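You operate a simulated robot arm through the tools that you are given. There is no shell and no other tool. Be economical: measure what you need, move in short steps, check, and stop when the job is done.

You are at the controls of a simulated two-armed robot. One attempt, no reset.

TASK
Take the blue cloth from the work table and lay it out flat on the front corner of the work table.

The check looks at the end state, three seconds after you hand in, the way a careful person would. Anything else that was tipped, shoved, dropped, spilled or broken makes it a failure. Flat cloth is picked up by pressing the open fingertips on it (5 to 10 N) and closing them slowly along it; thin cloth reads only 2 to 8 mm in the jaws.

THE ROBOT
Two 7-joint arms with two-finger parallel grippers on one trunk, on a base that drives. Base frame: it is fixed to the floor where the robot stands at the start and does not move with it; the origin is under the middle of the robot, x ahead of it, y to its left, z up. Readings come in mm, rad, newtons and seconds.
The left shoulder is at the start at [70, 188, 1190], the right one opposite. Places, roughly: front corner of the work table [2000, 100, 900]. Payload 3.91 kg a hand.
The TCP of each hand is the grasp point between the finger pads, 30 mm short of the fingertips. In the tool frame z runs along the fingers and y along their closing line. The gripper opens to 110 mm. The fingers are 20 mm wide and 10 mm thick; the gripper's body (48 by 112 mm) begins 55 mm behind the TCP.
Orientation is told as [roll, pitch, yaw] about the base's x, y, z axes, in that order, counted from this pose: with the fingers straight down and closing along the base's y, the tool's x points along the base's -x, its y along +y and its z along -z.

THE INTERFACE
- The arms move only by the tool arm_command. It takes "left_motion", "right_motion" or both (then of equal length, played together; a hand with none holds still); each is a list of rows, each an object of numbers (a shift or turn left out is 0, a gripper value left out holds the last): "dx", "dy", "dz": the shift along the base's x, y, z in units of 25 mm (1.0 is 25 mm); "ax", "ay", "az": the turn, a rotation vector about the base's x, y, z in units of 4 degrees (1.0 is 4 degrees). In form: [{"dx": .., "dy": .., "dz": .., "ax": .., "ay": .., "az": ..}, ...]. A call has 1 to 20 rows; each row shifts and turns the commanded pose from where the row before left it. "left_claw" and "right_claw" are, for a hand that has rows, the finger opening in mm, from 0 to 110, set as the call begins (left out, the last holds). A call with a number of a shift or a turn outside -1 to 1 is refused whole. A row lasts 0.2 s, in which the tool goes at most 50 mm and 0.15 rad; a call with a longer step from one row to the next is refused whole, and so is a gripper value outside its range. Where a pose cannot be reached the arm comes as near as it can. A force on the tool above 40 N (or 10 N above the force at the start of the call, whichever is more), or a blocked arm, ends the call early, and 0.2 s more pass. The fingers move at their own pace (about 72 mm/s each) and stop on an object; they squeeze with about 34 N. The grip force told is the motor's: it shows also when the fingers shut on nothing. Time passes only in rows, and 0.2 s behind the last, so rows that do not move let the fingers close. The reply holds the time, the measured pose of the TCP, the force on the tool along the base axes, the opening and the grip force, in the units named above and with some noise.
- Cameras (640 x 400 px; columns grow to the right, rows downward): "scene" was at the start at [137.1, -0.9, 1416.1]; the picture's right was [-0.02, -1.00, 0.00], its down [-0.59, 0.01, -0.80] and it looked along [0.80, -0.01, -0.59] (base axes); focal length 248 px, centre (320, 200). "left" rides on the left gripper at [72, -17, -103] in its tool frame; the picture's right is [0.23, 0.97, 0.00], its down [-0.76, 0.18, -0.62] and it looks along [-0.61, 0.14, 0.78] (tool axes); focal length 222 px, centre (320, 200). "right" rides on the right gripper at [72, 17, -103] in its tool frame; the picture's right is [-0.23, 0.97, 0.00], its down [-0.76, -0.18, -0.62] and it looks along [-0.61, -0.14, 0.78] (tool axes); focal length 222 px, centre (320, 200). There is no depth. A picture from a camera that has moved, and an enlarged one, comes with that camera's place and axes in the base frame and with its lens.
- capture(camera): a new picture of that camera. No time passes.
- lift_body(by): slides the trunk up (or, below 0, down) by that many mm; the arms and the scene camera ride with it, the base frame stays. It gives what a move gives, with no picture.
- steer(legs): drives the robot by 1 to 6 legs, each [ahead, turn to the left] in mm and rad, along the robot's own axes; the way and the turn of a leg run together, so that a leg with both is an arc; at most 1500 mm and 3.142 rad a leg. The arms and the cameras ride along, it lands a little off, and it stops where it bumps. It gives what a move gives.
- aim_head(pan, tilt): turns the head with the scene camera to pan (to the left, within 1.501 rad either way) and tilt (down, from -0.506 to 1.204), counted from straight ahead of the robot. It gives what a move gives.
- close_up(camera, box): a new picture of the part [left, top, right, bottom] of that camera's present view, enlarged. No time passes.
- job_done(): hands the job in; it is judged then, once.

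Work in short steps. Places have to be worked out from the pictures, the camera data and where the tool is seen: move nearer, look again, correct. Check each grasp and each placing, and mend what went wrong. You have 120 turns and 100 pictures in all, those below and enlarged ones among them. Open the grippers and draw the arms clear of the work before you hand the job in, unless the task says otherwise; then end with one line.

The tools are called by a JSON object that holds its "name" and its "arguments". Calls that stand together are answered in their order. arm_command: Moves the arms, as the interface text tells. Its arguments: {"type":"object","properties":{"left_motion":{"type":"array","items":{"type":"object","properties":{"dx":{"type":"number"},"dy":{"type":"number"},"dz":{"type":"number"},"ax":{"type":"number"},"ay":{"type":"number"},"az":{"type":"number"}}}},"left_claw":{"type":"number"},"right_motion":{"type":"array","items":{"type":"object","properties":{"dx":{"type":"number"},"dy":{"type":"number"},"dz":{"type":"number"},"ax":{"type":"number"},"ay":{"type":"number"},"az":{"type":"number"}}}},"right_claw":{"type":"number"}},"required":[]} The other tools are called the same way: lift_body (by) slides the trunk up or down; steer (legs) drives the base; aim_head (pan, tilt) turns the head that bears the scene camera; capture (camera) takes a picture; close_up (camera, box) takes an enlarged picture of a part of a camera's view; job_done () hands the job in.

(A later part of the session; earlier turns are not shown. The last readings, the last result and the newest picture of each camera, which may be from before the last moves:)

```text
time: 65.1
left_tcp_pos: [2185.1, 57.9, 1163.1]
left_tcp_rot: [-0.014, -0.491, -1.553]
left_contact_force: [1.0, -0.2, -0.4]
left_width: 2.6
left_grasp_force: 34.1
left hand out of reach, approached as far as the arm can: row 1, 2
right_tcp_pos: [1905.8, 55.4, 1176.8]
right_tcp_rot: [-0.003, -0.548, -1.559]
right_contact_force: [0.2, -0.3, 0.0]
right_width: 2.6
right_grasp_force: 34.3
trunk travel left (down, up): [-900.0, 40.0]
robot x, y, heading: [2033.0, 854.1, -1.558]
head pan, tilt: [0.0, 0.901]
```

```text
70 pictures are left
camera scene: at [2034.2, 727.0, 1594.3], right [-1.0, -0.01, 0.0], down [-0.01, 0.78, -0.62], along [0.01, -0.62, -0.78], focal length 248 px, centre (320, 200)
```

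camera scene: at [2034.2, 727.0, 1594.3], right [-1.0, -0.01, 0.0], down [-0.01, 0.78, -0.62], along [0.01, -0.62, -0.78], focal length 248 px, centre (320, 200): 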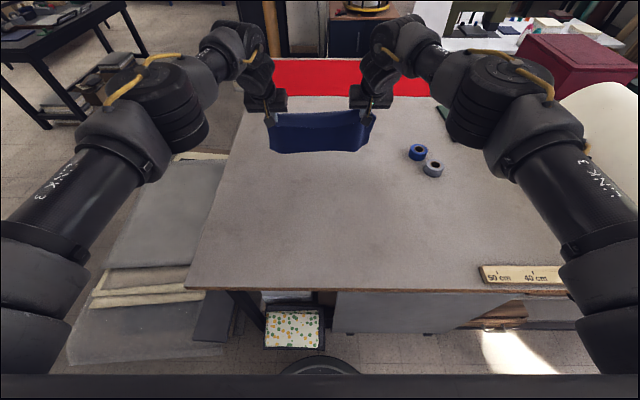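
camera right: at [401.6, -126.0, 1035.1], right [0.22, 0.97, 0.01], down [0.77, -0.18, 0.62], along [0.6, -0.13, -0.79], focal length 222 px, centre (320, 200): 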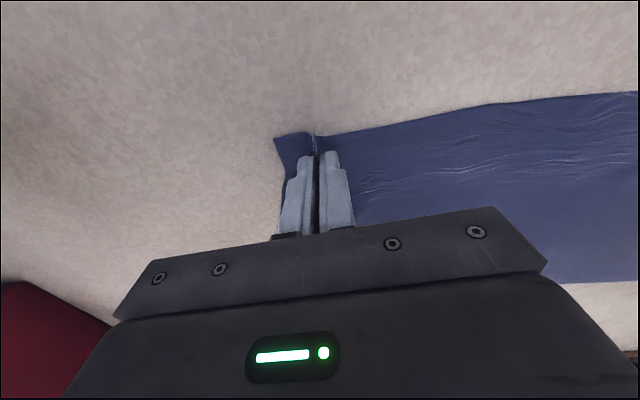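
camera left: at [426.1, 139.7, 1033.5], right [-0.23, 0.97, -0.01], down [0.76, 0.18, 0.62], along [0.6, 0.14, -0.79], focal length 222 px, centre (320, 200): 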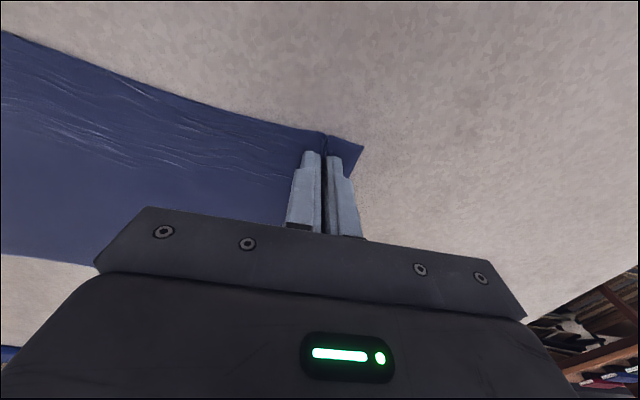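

The hands are at y≈57 with the cloth hanging past that. I go 30 mm further, level the left hand, then lower the trunk so the free edge just nears the table.

{"name": "arm_command", "arguments": {"left_motion": [{"dy": -0.5, "dz": 0.25}, {"dy": -0.6, "dz": 0.25}, {}], "right_motion": [{"dy": -0.5}, {"dy": -0.6}, {}]}}

{"name": "lift_body", "arguments": {"by": -40}}

{"name": "close_up", "arguments": {"camera": "scene", "box": [220, 70, 420, 195]}}

```text
time: 65.9
left_tcp_pos: [2185.4, 33.2, 1177.4]
left_tcp_rot: [-0.017, -0.494, -1.554]
left_contact_force: [0.0, -0.6, 0.5]
left_width: 2.3
left_grasp_force: 33.9
right_tcp_pos: [1909.0, 31.5, 1170.1]
right_tcp_rot: [0.019, -0.573, -1.578]
right_contact_force: [-0.4, -0.7, -0.5]
right_width: 2.4
right_grasp_force: 33.9
right hand out of reach, approached as far as the arm can: row 2
trunk travel left (down, up): [-900.0, 40.0]
robot x, y, heading: [2034.4, 849.5, -1.561]
head pan, tilt: [0.0, 0.901]
```

```text
time: 66.7
left_tcp_pos: [2184.0, 34.9, 1137.5]
left_tcp_rot: [-0.016, -0.493, -1.552]
left_contact_force: [0.5, -0.3, 0.6]
left_width: 2.3
left_grasp_force: 34.1
right_tcp_pos: [1907.1, 32.7, 1130.8]
right_tcp_rot: [0.019, -0.573, -1.579]
right_contact_force: [-0.3, -0.6, 0.0]
right_width: 2.4
right_grasp_force: 33.9
trunk travel left (down, up): [-860.0, 80.0]
robot x, y, heading: [2036.4, 852.8, -1.558]
head pan, tilt: [0.0, 0.901]
```

```text
3.20 times, centred on (320, 132) of scene
camera zoom: at [2034.1, 728.7, 1554.4], right [-1.0, -0.01, 0.0], down [-0.01, 0.78, -0.62], along [0.01, -0.62, -0.78], focal length 794 px, centre (320, 416)
```

zoom: 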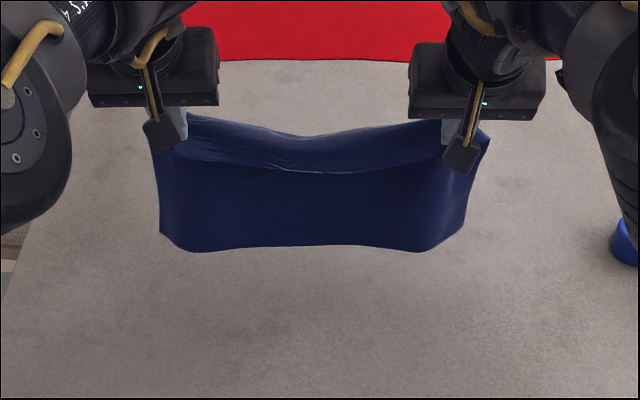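

There is slight slack between the hands and the free edge is about 70 mm above the table. I widen the hands a little and lower the trunk 55 mm.

{"name": "arm_command", "arguments": {"left_motion": [{"dx": 0.2}, {"dx": 0.15}], "right_motion": [{"dx": -0.2, "dz": 0.15}, {"dx": -0.15, "dz": 0.12}]}}

{"name": "lift_body", "arguments": {"by": -58}}

{"name": "close_up", "arguments": {"camera": "scene", "box": [220, 70, 420, 195]}}

```text
time: 67.3
left_tcp_pos: [2192.0, 35.0, 1136.4]
left_tcp_rot: [-0.018, -0.493, -1.556]
left_contact_force: [-6.4, -0.3, -0.7]
left_width: 2.4
left_grasp_force: 34.2
right_tcp_pos: [1899.6, 32.9, 1136.4]
right_tcp_rot: [0.02, -0.569, -1.58]
right_contact_force: [6.3, 0.5, 0.6]
right_width: 2.6
right_grasp_force: 33.9
trunk travel left (down, up): [-860.0, 80.0]
robot x, y, heading: [2036.1, 852.7, -1.562]
head pan, tilt: [0.0, 0.901]
```

```text
time: 68.3
left_tcp_pos: [2191.6, 33.8, 1079.8]
left_tcp_rot: [-0.019, -0.494, -1.555]
left_contact_force: [-8.7, -0.3, -0.1]
left_width: 2.1
left_grasp_force: 33.9
right_tcp_pos: [1899.4, 31.9, 1078.3]
right_tcp_rot: [0.019, -0.574, -1.58]
right_contact_force: [8.7, 0.0, -0.2]
right_width: 2.4
right_grasp_force: 33.7
trunk travel left (down, up): [-802.0, 138.0]
robot x, y, heading: [2032.3, 853.0, -1.562]
head pan, tilt: [0.0, 0.901]
```

```text
3.20 times, centred on (320, 132) of scene
camera zoom: at [2034.8, 728.3, 1496.4], right [-1.0, -0.01, 0.0], down [-0.01, 0.78, -0.62], along [0.0, -0.62, -0.78], focal length 794 px, centre (320, 416)
```

zoom: 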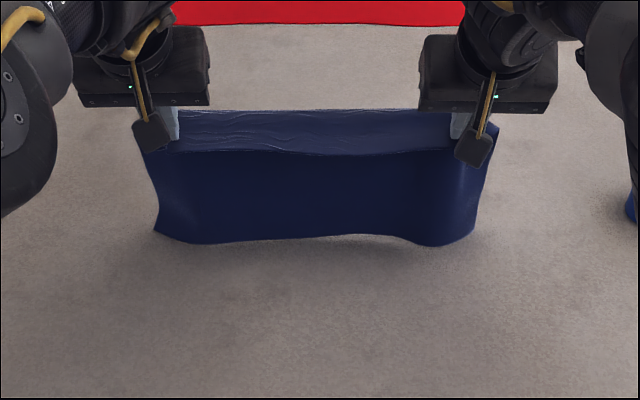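

The free edge is now just above the table at y≈−7. I start laying: hands come back toward the robot along an arc while going down and straightening up.

{"name": "arm_command", "arguments": {"left_motion": [{"dy": 0.5, "dz": -0.2}, {"dy": 0.55, "dz": -0.2}, {"dy": 0.55, "dz": -0.2}, {"dy": 0.44, "dz": -0.27, "ax": 0.48}, {"dy": 0.44, "dz": -0.27, "ax": 0.48}, {"dy": 0.44, "dz": -0.27, "ax": 0.48}, {"dy": 0.31, "dz": -0.37, "ax": 0.62}, {"dy": 0.31, "dz": -0.37, "ax": 0.62}, {"dy": 0.31, "dz": -0.37, "ax": 0.62}], "right_motion": [{"dy": 0.5, "dz": -0.2}, {"dy": 0.55, "dz": -0.2}, {"dy": 0.55, "dz": -0.2}, {"dy": 0.44, "dz": -0.27, "ax": 0.55}, {"dy": 0.44, "dz": -0.27, "ax": 0.55}, {"dy": 0.44, "dz": -0.27, "ax": 0.55}, {"dy": 0.31, "dz": -0.37, "ax": 0.72}, {"dy": 0.31, "dz": -0.37, "ax": 0.72}, {"dy": 0.31, "dz": -0.37, "ax": 0.72}]}}

{"name": "close_up", "arguments": {"camera": "scene", "box": [200, 70, 440, 220]}}

```text
time: 70.3
left_tcp_pos: [2194.1, 131.4, 1016.6]
left_tcp_rot: [-0.013, -0.26, -1.554]
left_contact_force: [-9.4, 0.2, -0.1]
left_width: 2.4
left_grasp_force: 33.8
right_tcp_pos: [1897.7, 127.7, 1015.3]
right_tcp_rot: [0.018, -0.307, -1.577]
right_contact_force: [10.6, 1.3, 0.7]
right_width: 2.6
right_grasp_force: 33.8
trunk travel left (down, up): [-802.0, 138.0]
robot x, y, heading: [2034.8, 854.4, -1.565]
head pan, tilt: [0.0, 0.901]
```

```text
2.67 times, centred on (320, 145) of scene
camera zoom: at [2035.0, 727.7, 1496.4], right [-1.0, -0.01, 0.0], down [-0.01, 0.78, -0.62], along [0.0, -0.62, -0.78], focal length 661 px, centre (320, 347)
```

zoom: 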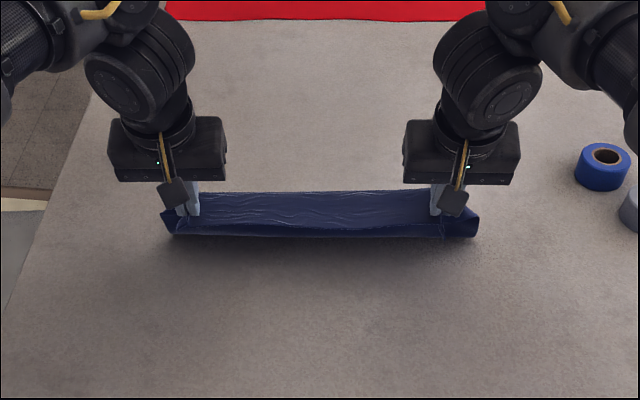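

The cloth trails away from the hands as intended. I continue the arc down.

{"name": "arm_command", "arguments": {"left_motion": [{"dy": 0.22, "dz": -0.47, "ax": 0.67}, {"dy": 0.22, "dz": -0.47, "ax": 0.67}, {"dy": 0.22, "dz": -0.47, "ax": 0.67}, {"dy": 0.15, "dz": -0.53, "ax": 0.62}, {"dy": 0.15, "dz": -0.53, "ax": 0.62}, {"dy": 0.15, "dz": -0.4, "ax": 0.62}], "right_motion": [{"dy": 0.22, "dz": -0.47, "ax": 0.75}, {"dy": 0.22, "dz": -0.47, "ax": 0.75}, {"dy": 0.22, "dz": -0.47, "ax": 0.75}, {"dy": 0.15, "dz": -0.53, "ax": 0.72}, {"dy": 0.15, "dz": -0.53, "ax": 0.72}, {"dy": 0.15, "dz": -0.38, "ax": 0.72}]}}

{"name": "close_up", "arguments": {"camera": "scene", "box": [200, 70, 440, 220]}}

{"name": "capture", "arguments": {"camera": "left"}}

{"name": "capture", "arguments": {"camera": "right"}}

```text
time: 71.7
left_tcp_pos: [2191.4, 158.3, 944.0]
left_tcp_rot: [-0.01, 0.009, -1.556]
left_contact_force: [-7.8, 0.1, 0.8]
left_width: 2.5
left_grasp_force: 34.1
right_tcp_pos: [1898.5, 157.4, 943.3]
right_tcp_rot: [0.015, 0.003, -1.575]
right_contact_force: [7.4, 0.4, -1.2]
right_width: 2.5
right_grasp_force: 33.8
trunk travel left (down, up): [-802.0, 138.0]
robot x, y, heading: [2032.7, 848.3, -1.564]
head pan, tilt: [0.0, 0.901]
```

```text
2.67 times, centred on (320, 145) of scene
camera zoom: at [2034.5, 728.2, 1496.4], right [-1.0, -0.01, 0.0], down [-0.01, 0.78, -0.62], along [0.01, -0.62, -0.78], focal length 661 px, centre (320, 347)
```

zoom: 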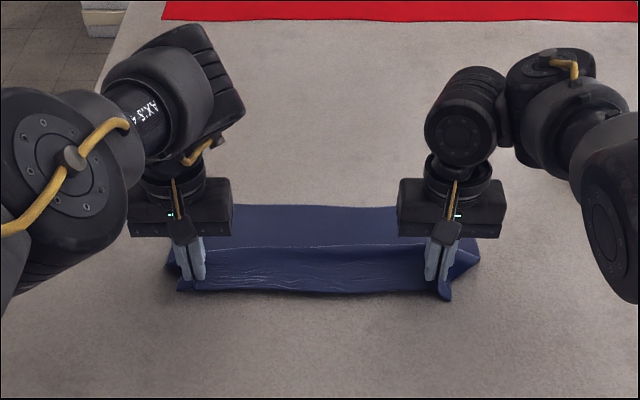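

```text
65 pictures are left
camera left: at [2176.3, 230.5, 1046.7], right [0.97, 0.24, -0.01], down [0.19, -0.76, 0.62], along [0.14, -0.6, -0.79], focal length 222 px, centre (320, 200)
```

left: 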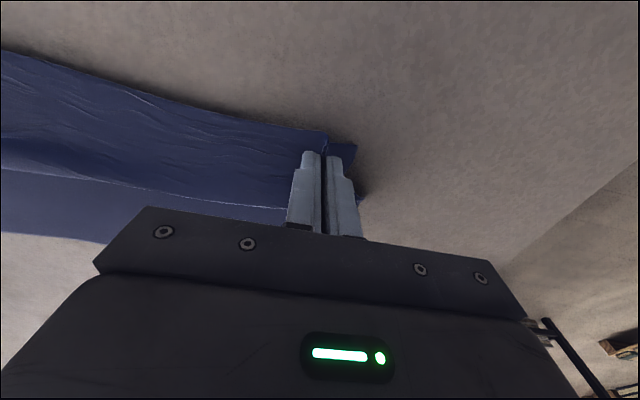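

```text
64 pictures are left
camera right: at [1913.5, 229.9, 1047.4], right [0.97, -0.23, 0.02], down [-0.19, -0.76, 0.62], along [-0.13, -0.6, -0.79], focal length 222 px, centre (320, 200)
```

right: 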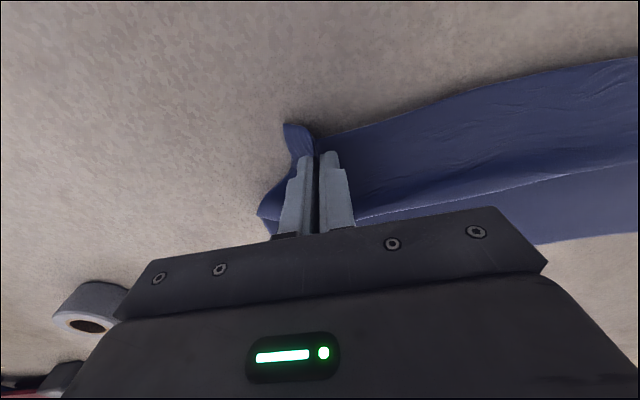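

A shallow fold remains between the hands and the far edge (y≈3). I pull about 55 mm toward the robot, just above the table, to draw it flat.

{"name": "arm_command", "arguments": {"left_motion": [{"dy": 0.3, "dz": -0.1}, {"dy": 0.3, "dz": -0.1}, {"dy": 0.3, "dz": -0.08}, {"dy": 0.3}, {"dy": 0.3}, {"dy": 0.3}, {"dy": 0.3}], "right_motion": [{"dy": 0.3, "dz": -0.1}, {"dy": 0.3, "dz": -0.1}, {"dy": 0.3, "dz": -0.08}, {"dy": 0.3}, {"dy": 0.3}, {"dy": 0.3}, {"dy": 0.3}]}}

{"name": "close_up", "arguments": {"camera": "scene", "box": [200, 70, 440, 220]}}

{"name": "capture", "arguments": {"camera": "right"}}

```text
time: 73.3
left_tcp_pos: [2194.1, 210.9, 938.3]
left_tcp_rot: [-0.006, 0.007, -1.556]
left_contact_force: [0.1, -0.2, 0.1]
left_width: 2.6
left_grasp_force: 34.5
right_tcp_pos: [1917.6, 193.9, 939.9]
right_tcp_rot: [0.021, -0.006, -1.549]
right_contact_force: [-0.5, 0.2, -0.4]
right_width: 2.5
right_grasp_force: 33.6
right hand out of reach, approached as far as the arm can: row 5, 6, 7
trunk travel left (down, up): [-802.0, 138.0]
robot x, y, heading: [2035.1, 856.3, -1.565]
head pan, tilt: [0.0, 0.901]
```

```text
2.67 times, centred on (320, 145) of scene
camera zoom: at [2035.8, 728.3, 1496.4], right [-1.0, -0.01, 0.0], down [-0.01, 0.78, -0.62], along [0.0, -0.62, -0.78], focal length 661 px, centre (320, 347)
```

zoom: 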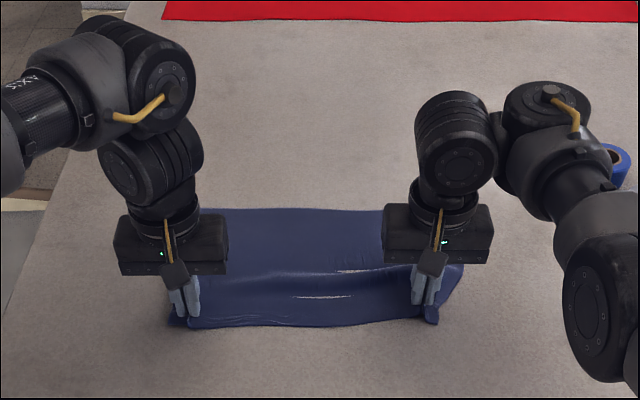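

```text
62 pictures are left
camera right: at [1930.8, 267.3, 1042.6], right [0.98, -0.21, 0.02], down [-0.17, -0.76, 0.62], along [-0.11, -0.62, -0.78], focal length 222 px, centre (320, 200)
```

right: 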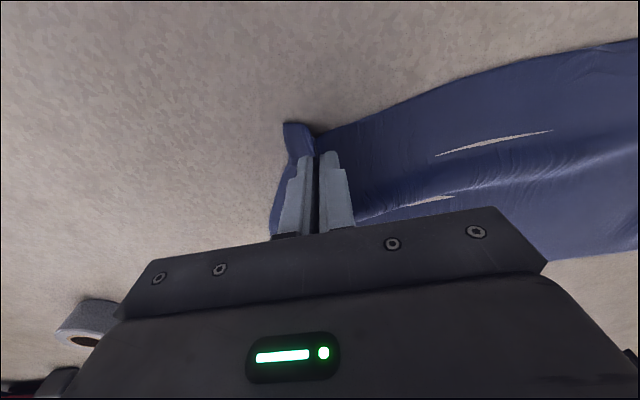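

The right hand was limited and drifted inward, so the cloth is slack and a ripple remains. I move the right hand outward and back into line.

{"name": "arm_command", "arguments": {"right_motion": [{"dx": -0.3}, {"dx": -0.3}, {"dx": -0.2, "dy": 0.2}, {"dy": 0.25}, {"dy": 0.25}, {}]}}

{"name": "close_up", "arguments": {"camera": "scene", "box": [200, 70, 440, 220]}}

```text
time: 74.7
left_tcp_pos: [2192.0, 211.3, 937.9]
left_tcp_rot: [-0.012, 0.008, -1.557]
left_contact_force: [-19.7, -0.9, 0.3]
left_width: 2.6
left_grasp_force: 33.6
right_tcp_pos: [1892.0, 207.2, 932.4]
right_tcp_rot: [0.016, 0.002, -1.579]
right_contact_force: [19.5, 1.1, 1.6]
right_width: 2.6
right_grasp_force: 34.2
right hand out of reach, approached as far as the arm can: row 4, 5
trunk travel left (down, up): [-802.0, 138.0]
robot x, y, heading: [2037.9, 856.0, -1.561]
head pan, tilt: [0.0, 0.901]
```

```text
2.67 times, centred on (320, 145) of scene
camera zoom: at [2035.1, 728.2, 1496.4], right [-1.0, -0.01, 0.0], down [-0.01, 0.78, -0.62], along [0.0, -0.62, -0.78], focal length 661 px, centre (320, 347)
```

zoom: 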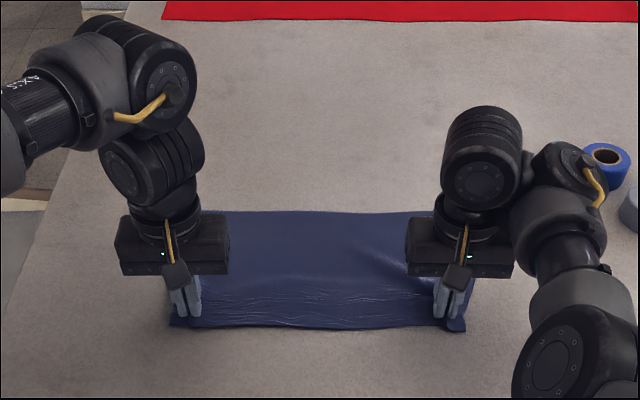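

It is nearly flat now. I ease the side tension, lower the left hand to the table, and back the base 20 mm to take out the remaining ripple.

{"name": "arm_command", "arguments": {"left_motion": [{"dx": -0.06, "dz": -0.14}], "right_motion": [{"dx": 0.06, "dz": 0.03}]}}

{"name": "steer", "arguments": {"legs": [[-20, 0]]}}

{"name": "close_up", "arguments": {"camera": "scene", "box": [200, 70, 440, 220]}}

```text
time: 75.1
left_tcp_pos: [2191.8, 212.3, 933.1]
left_tcp_rot: [-0.007, 0.005, -1.555]
left_contact_force: [-16.7, -1.3, 0.5]
left_width: 2.3
left_grasp_force: 33.2
right_tcp_pos: [1892.4, 207.3, 933.8]
right_tcp_rot: [0.013, 0.004, -1.578]
right_contact_force: [16.8, 0.1, 0.1]
right_width: 2.6
right_grasp_force: 34.0
trunk travel left (down, up): [-802.0, 138.0]
robot x, y, heading: [2036.0, 851.9, -1.562]
head pan, tilt: [0.0, 0.901]
```

```text
time: 75.9
left_tcp_pos: [2191.6, 229.4, 933.8]
left_tcp_rot: [-0.009, 0.007, -1.556]
left_contact_force: [-16.0, -1.5, -0.4]
left_width: 2.5
left_grasp_force: 34.1
right_tcp_pos: [1892.6, 225.2, 933.7]
right_tcp_rot: [0.015, 0.005, -1.576]
right_contact_force: [16.3, 0.6, 0.0]
right_width: 2.4
right_grasp_force: 33.9
trunk travel left (down, up): [-802.0, 138.0]
robot x, y, heading: [2034.2, 875.5, -1.558]
head pan, tilt: [0.0, 0.901]
```

```text
2.67 times, centred on (320, 145) of scene
camera zoom: at [2034.7, 745.8, 1496.2], right [-1.0, -0.01, 0.0], down [-0.01, 0.78, -0.62], along [0.0, -0.62, -0.78], focal length 661 px, centre (320, 347)
```

zoom: 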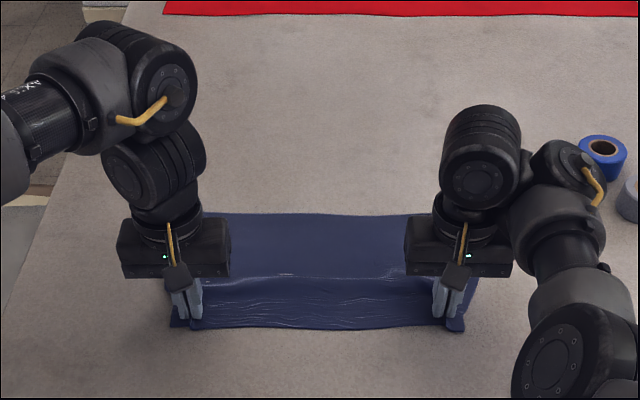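

A slight raised line remains because the pinched edge sits a little high. I lower to a light touch, ease the tension, and open slowly so the fingers spread the ridges.

{"name": "arm_command", "arguments": {"left_motion": [{"dx": -0.1, "dz": -0.08}, {}], "right_motion": [{"dx": 0.1, "dz": -0.08}, {}]}}

{"name": "arm_command", "arguments": {"left_motion": [{}], "right_motion": [{}], "left_claw": 14, "right_claw": 14}}

{"name": "arm_command", "arguments": {"left_motion": [{}, {}], "right_motion": [{}, {}], "left_claw": 28, "right_claw": 28}}

{"name": "capture", "arguments": {"camera": "left"}}

{"name": "capture", "arguments": {"camera": "right"}}

```text
time: 76.5
left_tcp_pos: [2187.6, 232.5, 932.5]
left_tcp_rot: [-0.01, 0.005, -1.557]
left_contact_force: [-6.6, -1.8, 3.6]
left_width: 2.6
left_grasp_force: 34.7
right_tcp_pos: [1894.9, 226.8, 932.7]
right_tcp_rot: [0.016, 0.0, -1.578]
right_contact_force: [6.0, 0.4, 0.5]
right_width: 2.5
right_grasp_force: 34.5
trunk travel left (down, up): [-802.0, 138.0]
robot x, y, heading: [2034.5, 873.3, -1.567]
head pan, tilt: [0.0, 0.901]
```

```text
time: 76.9
left_tcp_pos: [2189.7, 231.2, 932.5]
left_tcp_rot: [-0.008, 0.007, -1.555]
left_contact_force: [-0.3, -0.5, 1.4]
left_width: 14.1
left_grasp_force: 0.2
right_tcp_pos: [1894.1, 227.0, 932.8]
right_tcp_rot: [0.013, 0.003, -1.577]
right_contact_force: [-0.5, -0.1, 0.3]
right_width: 13.8
right_grasp_force: 0.1
trunk travel left (down, up): [-802.0, 138.0]
robot x, y, heading: [2036.6, 873.2, -1.56]
head pan, tilt: [0.0, 0.901]
```

```text
time: 77.5
left_tcp_pos: [2188.5, 231.0, 932.6]
left_tcp_rot: [-0.009, 0.006, -1.555]
left_contact_force: [-0.3, -0.6, 0.8]
left_width: 28.1
left_grasp_force: 0.1
right_tcp_pos: [1894.8, 228.4, 932.6]
right_tcp_rot: [0.014, 0.001, -1.578]
right_contact_force: [0.4, 0.2, -0.4]
right_width: 28.1
right_grasp_force: 0.1
trunk travel left (down, up): [-802.0, 138.0]
robot x, y, heading: [2033.8, 875.5, -1.563]
head pan, tilt: [0.0, 0.901]
```

```text
59 pictures are left
camera left: at [2172.7, 302.9, 1034.3], right [0.97, 0.24, -0.01], down [0.19, -0.76, 0.62], along [0.14, -0.6, -0.79], focal length 222 px, centre (320, 200)
```

left: 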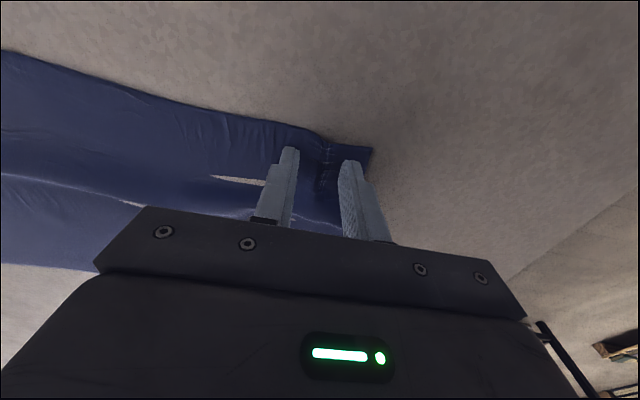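

```text
58 pictures are left
camera right: at [1910.2, 299.6, 1035.7], right [0.97, -0.23, 0.01], down [-0.19, -0.76, 0.62], along [-0.13, -0.6, -0.79], focal length 222 px, centre (320, 200)
```

right: 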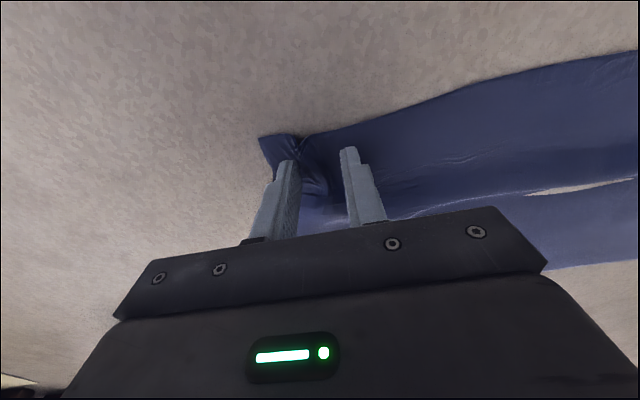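

Both hands have released. I lift straight up and draw back to inspect.

{"name": "arm_command", "arguments": {"left_motion": [{"dz": 0.5}, {"dz": 0.8}, {"dz": 0.8}, {"dz": 0.8}, {"dz": 0.8}, {"dy": 0.8, "dx": 0.4}, {"dy": 0.8, "dx": 0.4}, {"dy": 0.8, "dx": 0.4}, {"dy": 0.5, "dx": 0.4}], "right_motion": [{"dz": 0.5}, {"dz": 0.8}, {"dz": 0.8}, {"dz": 0.8}, {"dz": 0.8}, {"dy": 0.8, "dx": -0.4}, {"dy": 0.8, "dx": -0.4}, {"dy": 0.8, "dx": -0.4}, {"dy": 0.5, "dx": -0.4}]}}

{"name": "capture", "arguments": {"camera": "scene"}}

{"name": "close_up", "arguments": {"camera": "scene", "box": [220, 110, 420, 235]}}

```text
time: 79.5
left_tcp_pos: [2229.4, 305.3, 1023.0]
left_tcp_rot: [-0.009, 0.007, -1.559]
left_contact_force: [0.4, -0.1, -0.1]
left_width: 27.9
left_grasp_force: 0.0
right_tcp_pos: [1876.4, 198.0, 993.8]
right_tcp_rot: [0.014, 0.002, -1.578]
right_contact_force: [0.5, -1.0, -0.7]
right_width: 28.0
right_grasp_force: 0.0
right hand out of reach, approached as far as the arm can: row 1, 2, 3, 4, 5, 6, 7, 8, 9
trunk travel left (down, up): [-802.0, 138.0]
robot x, y, heading: [2035.4, 871.7, -1.562]
head pan, tilt: [0.0, 0.901]
```

```text
57 pictures are left
camera scene: at [2035.4, 747.9, 1496.4], right [-1.0, -0.01, 0.0], down [-0.01, 0.78, -0.62], along [0.0, -0.62, -0.78], focal length 248 px, centre (320, 200)
```

scene: 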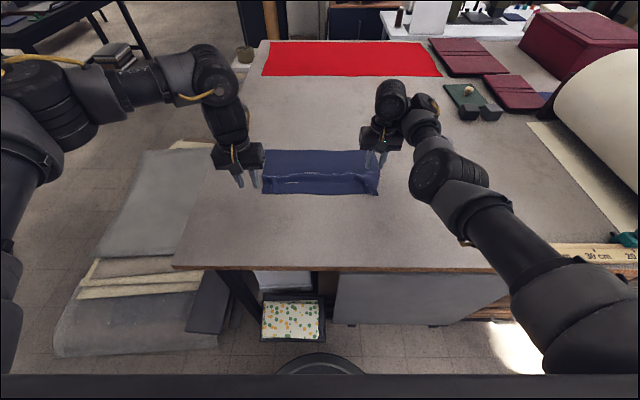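

```text
3.20 times, centred on (320, 172) of scene
camera zoom: at [2035.4, 747.9, 1496.4], right [-1.0, -0.01, 0.0], down [-0.01, 0.78, -0.62], along [0.0, -0.62, -0.78], focal length 794 px, centre (320, 288)
```

zoom: 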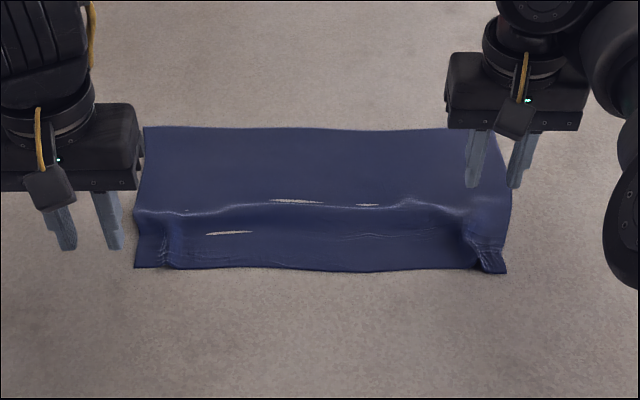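

The cloth lies around x 1852–2235, y 41–249 with one transverse ripple and small pinch marks. The right arm is in a cramped posture, so I raise the trunk first, then free that arm.

{"name": "lift_body", "arguments": {"by": 100}}

{"name": "arm_command", "arguments": {"right_motion": [{"dx": -0.5}, {"dx": -0.5}, {"dx": -0.5}, {"dx": -0.5, "dy": 0.3}, {"dy": 0.5}, {"dy": 0.5}, {"dy": 0.5}, {"dy": 0.5}]}}

{"name": "capture", "arguments": {"camera": "scene"}}

{"name": "close_up", "arguments": {"camera": "scene", "box": [220, 110, 420, 235]}}

```text
time: 80.8
left_tcp_pos: [2228.4, 305.0, 1124.3]
left_tcp_rot: [-0.011, 0.007, -1.556]
left_contact_force: [-0.2, -0.1, 0.2]
left_width: 28.1
left_grasp_force: 0.1
right_tcp_pos: [1877.8, 198.1, 1093.5]
right_tcp_rot: [0.015, 0.004, -1.577]
right_contact_force: [0.6, 0.0, 0.0]
right_width: 27.9
right_grasp_force: 0.1
trunk travel left (down, up): [-902.0, 38.0]
robot x, y, heading: [2033.4, 876.0, -1.563]
head pan, tilt: [0.0, 0.901]
```

```text
time: 82.6
left_tcp_pos: [2229.0, 304.9, 1124.7]
left_tcp_rot: [-0.009, 0.006, -1.554]
left_contact_force: [-0.5, -0.5, -0.4]
left_width: 28.2
left_grasp_force: 0.0
right_tcp_pos: [1829.6, 196.3, 1082.1]
right_tcp_rot: [0.016, 0.003, -1.578]
right_contact_force: [-0.6, -0.7, -0.4]
right_width: 28.2
right_grasp_force: 0.0
right hand out of reach, approached as far as the arm can: row 2, 4, 5, 6, 7, 8
trunk travel left (down, up): [-902.0, 38.0]
robot x, y, heading: [2027.9, 871.5, -1.56]
head pan, tilt: [0.0, 0.901]
```

```text
55 pictures are left
camera scene: at [2034.8, 747.5, 1596.4], right [-1.0, -0.01, 0.0], down [-0.01, 0.78, -0.62], along [0.0, -0.62, -0.78], focal length 248 px, centre (320, 200)
```

scene: 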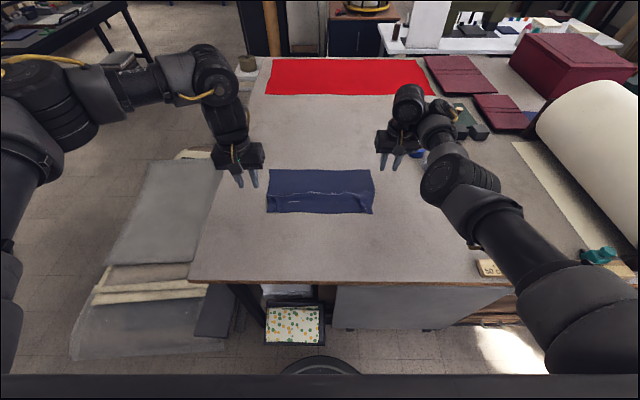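

```text
3.20 times, centred on (320, 172) of scene
camera zoom: at [2034.8, 747.5, 1596.4], right [-1.0, -0.01, 0.0], down [-0.01, 0.78, -0.62], along [0.0, -0.62, -0.78], focal length 794 px, centre (320, 288)
```

zoom: 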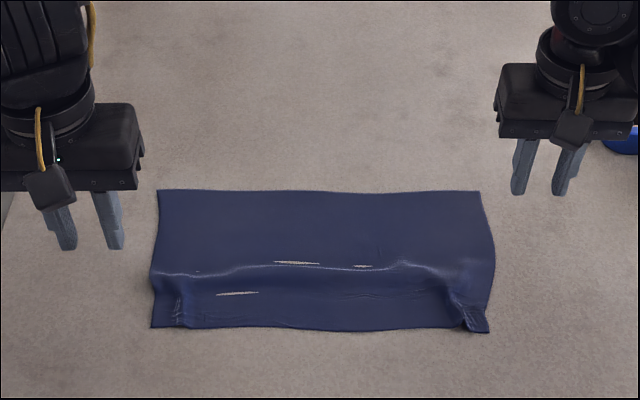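

The right arm is at some joint limit. I try moving it outward, forward and up, and then back.

{"name": "arm_command", "arguments": {"right_motion": [{"dx": -0.6, "dy": -0.3}, {"dx": -0.6, "dy": -0.3}, {"dx": -0.6, "dz": 0.5}, {"dx": -0.6, "dz": 0.5}, {"dz": 0.6}, {"dz": 0.6}, {"dz": 0.6, "dy": 0.4}, {"dz": 0.6, "dy": 0.4}, {"dy": 0.6}, {"dy": 0.6}, {"dy": 0.6}]}}

{"name": "capture", "arguments": {"camera": "scene"}}

```text
time: 85.0
left_tcp_pos: [2228.5, 303.7, 1124.6]
left_tcp_rot: [-0.008, 0.006, -1.557]
left_contact_force: [-0.8, -0.7, 0.1]
left_width: 28.2
left_grasp_force: 0.2
right_tcp_pos: [1768.2, 176.2, 1162.0]
right_tcp_rot: [0.012, 0.004, -1.577]
right_contact_force: [-0.1, 0.2, 0.1]
right_width: 28.0
right_grasp_force: 0.0
right hand out of reach, approached as far as the arm can: row 7, 8, 9, 10, 11
trunk travel left (down, up): [-902.0, 38.0]
robot x, y, heading: [2034.3, 870.3, -1.564]
head pan, tilt: [0.0, 0.901]
```

```text
53 pictures are left
camera scene: at [2034.6, 747.7, 1596.4], right [-1.0, -0.01, 0.0], down [-0.01, 0.78, -0.62], along [0.0, -0.62, -0.78], focal length 248 px, centre (320, 200)
```

scene: 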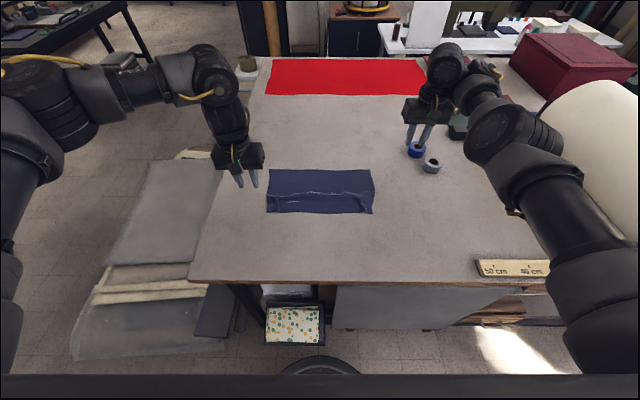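

I try tilting the right tool forward while pulling it back.

{"name": "arm_command", "arguments": {"right_motion": [{"ax": -1}, {"ax": -1}, {"ax": -1}, {"ax": -1}, {"dy": 0.6}, {"dy": 0.6}, {"dy": 0.6}, {"dy": 0.6}]}}

{"name": "arm_command", "arguments": {"right_motion": [{"az": 1}, {"az": 1}, {"az": 1}, {"az": 1}, {"dy": 0.6}, {"dy": 0.6}, {"dy": 0.6}, {"dy": 0.6}]}}

```text
time: 86.8
left_tcp_pos: [2228.8, 305.6, 1123.8]
left_tcp_rot: [-0.009, 0.006, -1.555]
left_contact_force: [0.8, -0.1, -0.2]
left_width: 28.1
left_grasp_force: 0.1
right_tcp_pos: [1770.0, 176.5, 1143.1]
right_tcp_rot: [0.016, -0.276, -1.577]
right_contact_force: [0.1, -0.3, -0.3]
right_width: 28.1
right_grasp_force: 0.1
right hand out of reach, approached as far as the arm can: row 1, 2, 3, 5, 6, 7
trunk travel left (down, up): [-902.0, 38.0]
robot x, y, heading: [2032.2, 871.8, -1.564]
head pan, tilt: [0.0, 0.901]
```

```text
time: 87.2
left_tcp_pos: [2228.8, 303.5, 1124.0]
left_tcp_rot: [-0.008, 0.006, -1.558]
left_contact_force: [0.8, 0.3, -0.6]
left_width: 28.1
left_grasp_force: 0.1
right_tcp_pos: [1769.8, 173.4, 1140.2]
right_tcp_rot: [0.027, -0.281, -1.543]
right_contact_force: [8.8, -6.7, -7.3]
right_width: 27.8
right_grasp_force: 0.0
trunk travel left (down, up): [-902.0, 38.0]
robot x, y, heading: [2034.9, 869.9, -1.564]
head pan, tilt: [0.0, 0.901]
stopped in row 1 (right hand): the force on the tool passed its limit (the readings are from after the stop); the commanded pose is now the measured one
```

The right tool shows an unexpected force. I look at that arm more closely before moving again.

{"name": "aim_head", "arguments": {"pan": -0.7, "tilt": 0.9}}

{"name": "capture", "arguments": {"camera": "scene"}}

{"name": "capture", "arguments": {"camera": "right"}}

```text
time: 88.3
left_tcp_pos: [2229.5, 305.6, 1123.2]
left_tcp_rot: [-0.008, 0.007, -1.556]
left_contact_force: [0.1, 0.3, 0.1]
left_width: 28.0
left_grasp_force: 0.0
right_tcp_pos: [1768.9, 174.2, 1142.5]
right_tcp_rot: [0.025, -0.278, -1.543]
right_contact_force: [16.6, -10.6, -9.6]
right_width: 28.1
right_grasp_force: 0.2
trunk travel left (down, up): [-902.0, 38.0]
robot x, y, heading: [2030.4, 872.0, -1.562]
head pan, tilt: [-0.7, 0.901]
```

```text
52 pictures are left
camera scene: at [1986.0, 764.7, 1596.3], right [-0.77, 0.64, 0.0], down [0.5, 0.6, -0.62], along [-0.4, -0.48, -0.78], focal length 248 px, centre (320, 200)
```

scene: 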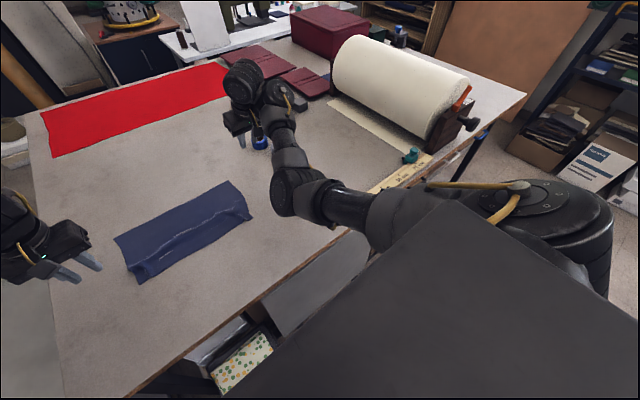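

```text
51 pictures are left
camera right: at [1781.0, 273.5, 1220.8], right [0.98, -0.18, 0.09], down [-0.18, -0.57, 0.8], along [-0.1, -0.8, -0.59], focal length 222 px, centre (320, 200)
```

right: 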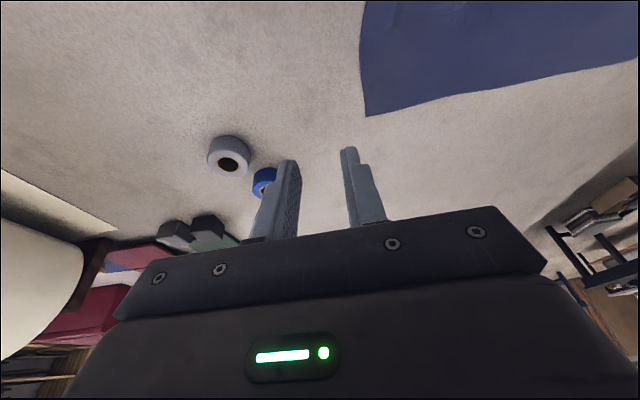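

No outside contact is visible, so it is likely an internal limit. I undo the last turn and go forward a little.

{"name": "arm_command", "arguments": {"right_motion": [{"az": -0.5, "dy": -0.3}, {"dy": -0.5}, {"dy": -0.5}, {}]}}

```text
time: 89.3
left_tcp_pos: [2230.1, 304.3, 1123.3]
left_tcp_rot: [-0.009, 0.006, -1.553]
left_contact_force: [-0.3, -0.7, 0.2]
left_width: 27.9
left_grasp_force: 0.0
right_tcp_pos: [1770.4, 141.9, 1141.4]
right_tcp_rot: [0.025, -0.279, -1.576]
right_contact_force: [-0.2, -0.4, -1.0]
right_width: 28.0
right_grasp_force: 0.1
trunk travel left (down, up): [-902.0, 38.0]
robot x, y, heading: [2035.9, 873.1, -1.565]
head pan, tilt: [-0.7, 0.901]
```

It is free again. I raise the right hand high to lift its elbow, then retract.

{"name": "arm_command", "arguments": {"right_motion": [{"dz": 0.6}, {"dz": 0.6}, {"dz": 0.6}, {"dz": 0.6}, {"dz": 0.6}, {"dz": 0.6}, {"ax": 1}, {"ax": 1}, {"ax": 1}, {"ax": 1}, {"dy": 0.6}, {"dy": 0.6}, {"dy": 0.6}, {"dy": 0.6}, {"dy": 0.6}, {"dy": 0.6}]}}

{"name": "capture", "arguments": {"camera": "scene"}}

```text
time: 90.3
left_tcp_pos: [2229.6, 304.6, 1123.6]
left_tcp_rot: [-0.008, 0.006, -1.556]
left_contact_force: [0.0, -0.2, -0.4]
left_width: 27.8
left_grasp_force: 0.1
right_tcp_pos: [1769.3, 139.8, 1198.6]
right_tcp_rot: [0.034, -0.286, -1.587]
right_contact_force: [12.5, -9.1, -10.5]
right_width: 28.1
right_grasp_force: 0.0
trunk travel left (down, up): [-902.0, 38.0]
robot x, y, heading: [2031.5, 872.4, -1.564]
head pan, tilt: [-0.7, 0.901]
stopped in row 5 (right hand): the force on the tool passed its limit (the readings are from after the stop); the commanded pose is now the measured one
```

```text
50 pictures are left
camera scene: at [1986.2, 765.2, 1596.4], right [-0.77, 0.64, 0.0], down [0.5, 0.6, -0.62], along [-0.4, -0.48, -0.78], focal length 248 px, centre (320, 200)
```

scene: 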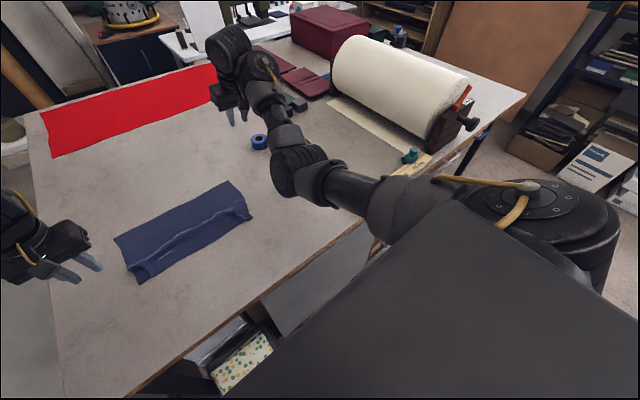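

I back off and undo the tilt, then try again.

{"name": "arm_command", "arguments": {"right_motion": [{"dz": -0.5, "dy": -0.3}, {"ax": 1}, {"ax": 1}, {"ax": 1}, {"ax": 1}, {}]}}

{"name": "arm_command", "arguments": {"right_motion": [{"dx": -0.6}, {"dx": -0.6}, {"dx": -0.6}, {"dx": -0.6}, {"dz": 0.5}, {"dz": 0.5}, {"dz": 0.5}, {"dz": 0.5}]}}

```text
time: 91.1
left_tcp_pos: [2230.2, 303.9, 1124.0]
left_tcp_rot: [-0.008, 0.007, -1.557]
left_contact_force: [-0.8, 0.1, -0.4]
left_width: 28.3
left_grasp_force: 0.1
right_tcp_pos: [1769.7, 131.6, 1187.0]
right_tcp_rot: [0.03, -0.167, -1.59]
right_contact_force: [13.4, -7.9, -13.1]
right_width: 28.1
right_grasp_force: 0.0
trunk travel left (down, up): [-902.0, 38.0]
robot x, y, heading: [2032.6, 876.1, -1.564]
head pan, tilt: [-0.7, 0.901]
stopped in row 3 (right hand): the force on the tool passed its limit (the readings are from after the stop); the commanded pose is now the measured one
```

```text
time: 91.4
left_tcp_pos: [2228.4, 303.4, 1124.4]
left_tcp_rot: [-0.01, 0.005, -1.556]
left_contact_force: [0.0, -0.3, 0.1]
left_width: 28.1
left_grasp_force: 0.1
right_tcp_pos: [1765.4, 132.7, 1186.2]
right_tcp_rot: [0.034, -0.17, -1.596]
right_contact_force: [8.2, -8.6, -14.0]
right_width: 28.0
right_grasp_force: 0.0
trunk travel left (down, up): [-902.0, 38.0]
robot x, y, heading: [2036.9, 872.4, -1.568]
head pan, tilt: [-0.7, 0.901]
stopped in row 1 (right hand): the force on the tool passed its limit (the readings are from after the stop); the commanded pose is now the measured one
```

I bring the right hand back down to where it was free and leave it there, out of the way. The left hand can do any smoothing.

{"name": "arm_command", "arguments": {"right_motion": [{"dz": -0.5}, {"dz": -0.5}, {"dz": -0.5}, {"dy": -0.5}, {}]}}

{"name": "aim_head", "arguments": {"pan": 0, "tilt": 1.0}}

{"name": "close_up", "arguments": {"camera": "scene", "box": [220, 90, 420, 215]}}

```text
time: 92.6
left_tcp_pos: [2228.9, 304.5, 1123.0]
left_tcp_rot: [-0.008, 0.006, -1.557]
left_contact_force: [-0.6, 0.1, -0.1]
left_width: 28.0
left_grasp_force: 0.1
right_tcp_pos: [1766.2, 117.9, 1150.4]
right_tcp_rot: [0.031, -0.167, -1.595]
right_contact_force: [-0.4, 0.1, 0.3]
right_width: 28.2
right_grasp_force: 0.1
trunk travel left (down, up): [-902.0, 38.0]
robot x, y, heading: [2035.6, 871.9, -1.564]
head pan, tilt: [-0.7, 0.901]
```

```text
time: 93.7
left_tcp_pos: [2228.4, 305.0, 1122.8]
left_tcp_rot: [-0.008, 0.008, -1.557]
left_contact_force: [0.2, 0.7, 0.5]
left_width: 28.4
left_grasp_force: 0.1
right_tcp_pos: [1766.1, 118.2, 1149.6]
right_tcp_rot: [0.032, -0.168, -1.595]
right_contact_force: [1.3, 0.0, 0.7]
right_width: 28.4
right_grasp_force: 0.0
trunk travel left (down, up): [-902.0, 38.0]
robot x, y, heading: [2034.8, 871.6, -1.565]
head pan, tilt: [0.0, 1.0]
```

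```text
3.20 times, centred on (320, 152) of scene
camera zoom: at [2034.6, 753.3, 1589.1], right [-1.0, -0.01, 0.0], down [-0.01, 0.84, -0.54], along [0.0, -0.54, -0.84], focal length 794 px, centre (320, 352)
```

zoom: 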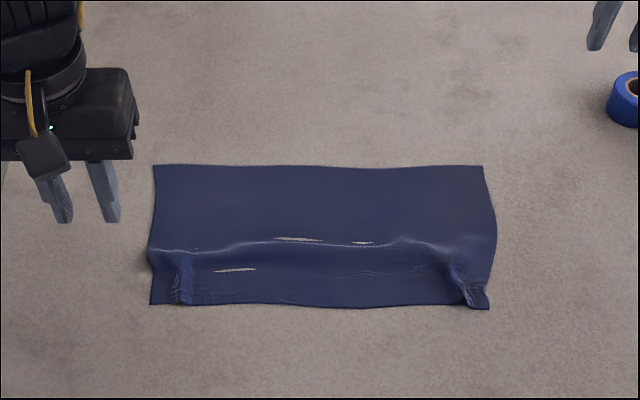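

The cloth is almost fully spread (208 × 365–399 mm) with shallow wrinkles near the grip points. I smooth them with the left hand's closed fingertips, starting at the near-left corner.

{"name": "lift_body", "arguments": {"by": -100}}

{"name": "arm_command", "arguments": {"left_motion": [{"dx": -0.25, "dy": -0.7}, {"dx": -0.25, "dy": -0.7}, {"dx": -0.25, "dy": -0.7}, {"dx": -0.25, "dy": -0.7}, {"dz": -0.75}, {"dz": -0.75}, {"dz": -0.75}, {"dz": -0.75}, {"dz": -0.3}, {}], "left_claw": 0}}

{"name": "capture", "arguments": {"camera": "left"}}

```text
time: 95.0
left_tcp_pos: [2229.5, 303.9, 1024.1]
left_tcp_rot: [-0.008, 0.006, -1.556]
left_contact_force: [0.0, -0.7, -1.1]
left_width: 27.9
left_grasp_force: 0.1
right_tcp_pos: [1766.4, 118.1, 1051.6]
right_tcp_rot: [0.031, -0.166, -1.596]
right_contact_force: [0.6, -0.4, -0.3]
right_width: 28.0
right_grasp_force: 0.0
trunk travel left (down, up): [-802.0, 138.0]
robot x, y, heading: [2033.9, 874.2, -1.561]
head pan, tilt: [0.0, 1.0]
```

```text
time: 97.2
left_tcp_pos: [2205.4, 235.5, 940.6]
left_tcp_rot: [-0.009, 0.005, -1.555]
left_contact_force: [0.1, 0.6, -0.6]
left_width: 0.0
left_grasp_force: 34.3
right_tcp_pos: [1766.3, 119.1, 1050.6]
right_tcp_rot: [0.031, -0.167, -1.593]
right_contact_force: [0.7, 0.6, 0.4]
right_width: 28.0
right_grasp_force: 0.1
trunk travel left (down, up): [-802.0, 138.0]
robot x, y, heading: [2032.6, 873.9, -1.56]
head pan, tilt: [0.0, 1.0]
```

```text
48 pictures are left
camera left: at [2189.1, 307.0, 1042.8], right [0.97, 0.24, -0.01], down [0.19, -0.76, 0.62], along [0.14, -0.6, -0.79], focal length 222 px, centre (320, 200)
```

left: 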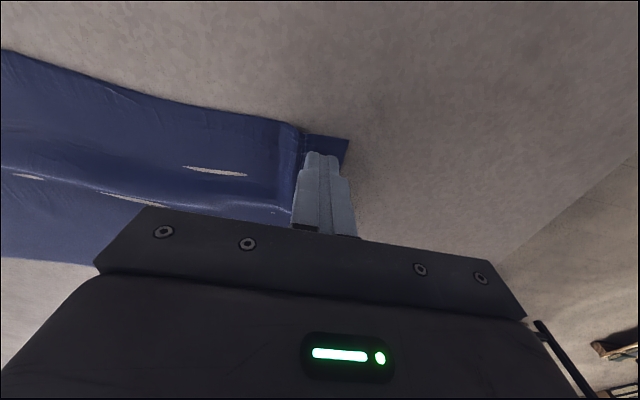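

The fingertips are above the corner, just outside the bump. I press lightly.

{"name": "arm_command", "arguments": {"left_motion": [{"dz": -0.2}, {"dz": -0.15}, {"dz": -0.06}, {}]}}

```text
time: 98.2
left_tcp_pos: [2206.6, 234.2, 931.9]
left_tcp_rot: [-0.008, 0.006, -1.557]
left_contact_force: [0.9, -0.4, 5.3]
left_width: 0.0
left_grasp_force: 34.0
right_tcp_pos: [1764.7, 119.5, 1050.0]
right_tcp_rot: [0.033, -0.168, -1.596]
right_contact_force: [-0.1, 0.3, 0.1]
right_width: 28.1
right_grasp_force: 0.0
trunk travel left (down, up): [-802.0, 138.0]
robot x, y, heading: [2034.7, 875.0, -1.561]
head pan, tilt: [0.0, 1.0]
```

The press is 5 N. I drag the corner outward (+x) and slightly toward the robot, lift off, and look.

{"name": "arm_command", "arguments": {"left_motion": [{"dx": 0.2, "dy": 0.06}, {"dx": 0.2, "dy": 0.06}, {"dx": 0.2, "dy": 0.06}, {}]}}

{"name": "arm_command", "arguments": {"left_motion": [{"dz": 0.4}, {"dz": 0.8}, {"dz": 0.8}, {"dx": 0.8}, {"dx": 0.8}]}}

{"name": "close_up", "arguments": {"camera": "scene", "box": [220, 70, 420, 195]}}

```text
time: 99.2
left_tcp_pos: [2220.2, 239.7, 931.7]
left_tcp_rot: [-0.008, 0.007, -1.557]
left_contact_force: [-2.2, -0.6, 6.3]
left_width: 0.1
left_grasp_force: 34.5
right_tcp_pos: [1764.9, 118.9, 1050.4]
right_tcp_rot: [0.035, -0.167, -1.595]
right_contact_force: [-0.1, -0.6, 0.1]
right_width: 28.2
right_grasp_force: 0.0
trunk travel left (down, up): [-802.0, 138.0]
robot x, y, heading: [2033.7, 871.4, -1.565]
head pan, tilt: [0.0, 1.0]
```

```text
time: 100.4
left_tcp_pos: [2261.4, 237.8, 978.8]
left_tcp_rot: [-0.009, 0.004, -1.557]
left_contact_force: [-0.5, 0.0, -0.1]
left_width: 0.0
left_grasp_force: 33.9
right_tcp_pos: [1767.0, 118.4, 1050.6]
right_tcp_rot: [0.031, -0.168, -1.595]
right_contact_force: [0.1, 0.4, -0.3]
right_width: 28.5
right_grasp_force: 0.0
trunk travel left (down, up): [-802.0, 138.0]
robot x, y, heading: [2038.7, 872.6, -1.562]
head pan, tilt: [0.0, 1.0]
```

```text
3.20 times, centred on (320, 132) of scene
camera zoom: at [2035.9, 753.7, 1489.2], right [-1.0, -0.01, 0.0], down [-0.01, 0.84, -0.54], along [0.0, -0.54, -0.84], focal length 794 px, centre (320, 416)
```

zoom: 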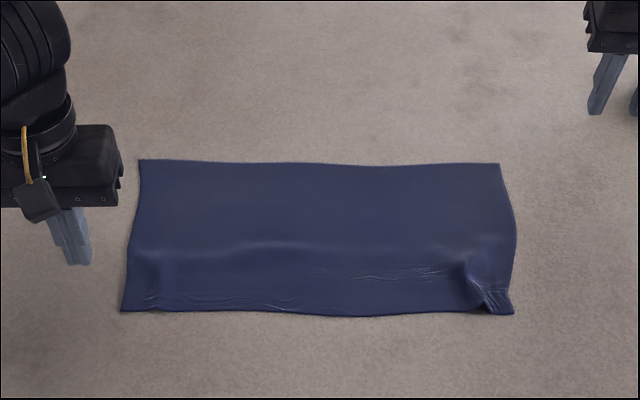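

That worked very well: the left side and the long ripple are gone. For the tuck at the near-right corner (~(1860, 245)) I use the right hand, backing the base 40 mm to suit its reach.

{"name": "steer", "arguments": {"legs": [[-45, 0]]}}

{"name": "arm_command", "arguments": {"right_motion": [{"ax": 0.6, "dz": -0.4}, {"ax": 0.6, "dz": -0.4}, {"ax": 0.6, "dz": -0.4, "dx": 0.5}, {"ax": 0.5, "dz": -0.4, "dx": 0.5}, {"dz": -0.3, "dx": 0.5, "dy": 0.4}, {"dx": 0.5, "dy": 0.5, "dz": -0.3}, {"dx": 0.5, "dy": 0.5, "dz": -0.3}, {"dx": 0.5, "dy": 0.5, "dz": -0.3}, {"dx": 0.5, "dy": 0.5, "dz": -0.3}, {"dx": 0.3, "dy": 0.5, "dz": -0.3}, {}], "right_claw": 0}}

{"name": "capture", "arguments": {"camera": "right"}}

{"name": "capture", "arguments": {"camera": "scene"}}

```text
time: 101.3
left_tcp_pos: [2259.7, 275.7, 974.3]
left_tcp_rot: [-0.009, 0.014, -1.555]
left_contact_force: [0.8, -0.6, 0.1]
left_width: 0.1
left_grasp_force: 34.0
right_tcp_pos: [1765.6, 154.8, 1044.3]
right_tcp_rot: [0.031, -0.158, -1.596]
right_contact_force: [0.5, 0.0, 0.9]
right_width: 28.2
right_grasp_force: 0.0
trunk travel left (down, up): [-802.0, 138.0]
robot x, y, heading: [2032.9, 914.9, -1.561]
head pan, tilt: [0.0, 1.0]
```

```text
time: 103.5
left_tcp_pos: [2260.7, 284.2, 979.3]
left_tcp_rot: [-0.01, 0.005, -1.554]
left_contact_force: [0.2, 0.5, 0.4]
left_width: 0.1
left_grasp_force: 34.1
right_tcp_pos: [1862.8, 235.4, 965.6]
right_tcp_rot: [0.028, -0.017, -1.598]
right_contact_force: [11.8, -3.8, -10.2]
right_width: 0.3
right_grasp_force: 33.8
trunk travel left (down, up): [-802.0, 138.0]
robot x, y, heading: [2032.5, 916.5, -1.564]
head pan, tilt: [0.0, 1.0]
stopped in row 11 (right hand): the force on the tool passed its limit (the readings are from after the stop); the commanded pose is now the measured one
```

```text
46 pictures are left
camera right: at [1877.6, 307.7, 1068.5], right [0.97, -0.25, 0.03], down [-0.22, -0.75, 0.63], along [-0.13, -0.61, -0.78], focal length 222 px, centre (320, 200)
```

right: 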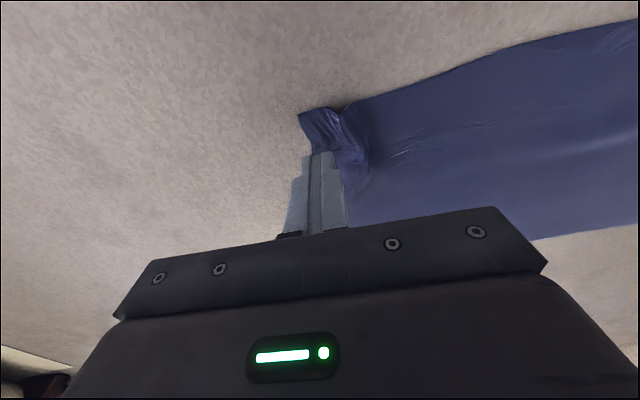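

```text
45 pictures are left
camera scene: at [2034.5, 798.5, 1489.2], right [-1.0, -0.01, 0.0], down [-0.01, 0.84, -0.54], along [0.0, -0.54, -0.84], focal length 248 px, centre (320, 200)
```

scene: 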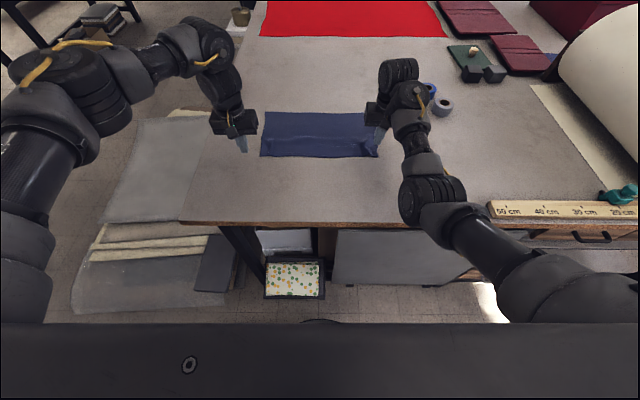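

The right arm carries an internal reaction of about 12 N here. Tool yaw doesn't matter for pressing, so I back off slightly and turn the tool the other way to relieve it.

{"name": "arm_command", "arguments": {"right_motion": [{"dy": -0.5, "dz": 0.2}, {"az": -0.8}, {"az": -0.8}, {"az": -0.8}, {"az": -0.8}, {}]}}

```text
time: 104.9
left_tcp_pos: [2259.9, 283.0, 979.6]
left_tcp_rot: [-0.009, 0.006, -1.555]
left_contact_force: [-0.3, -0.5, -0.7]
left_width: 0.0
left_grasp_force: 33.6
right_tcp_pos: [1861.5, 220.8, 971.4]
right_tcp_rot: [0.03, -0.012, -1.82]
right_contact_force: [-0.1, 0.2, 0.1]
right_width: 0.0
right_grasp_force: 34.1
trunk travel left (down, up): [-802.0, 138.0]
robot x, y, heading: [2033.2, 915.4, -1.561]
head pan, tilt: [0.0, 1.0]
```

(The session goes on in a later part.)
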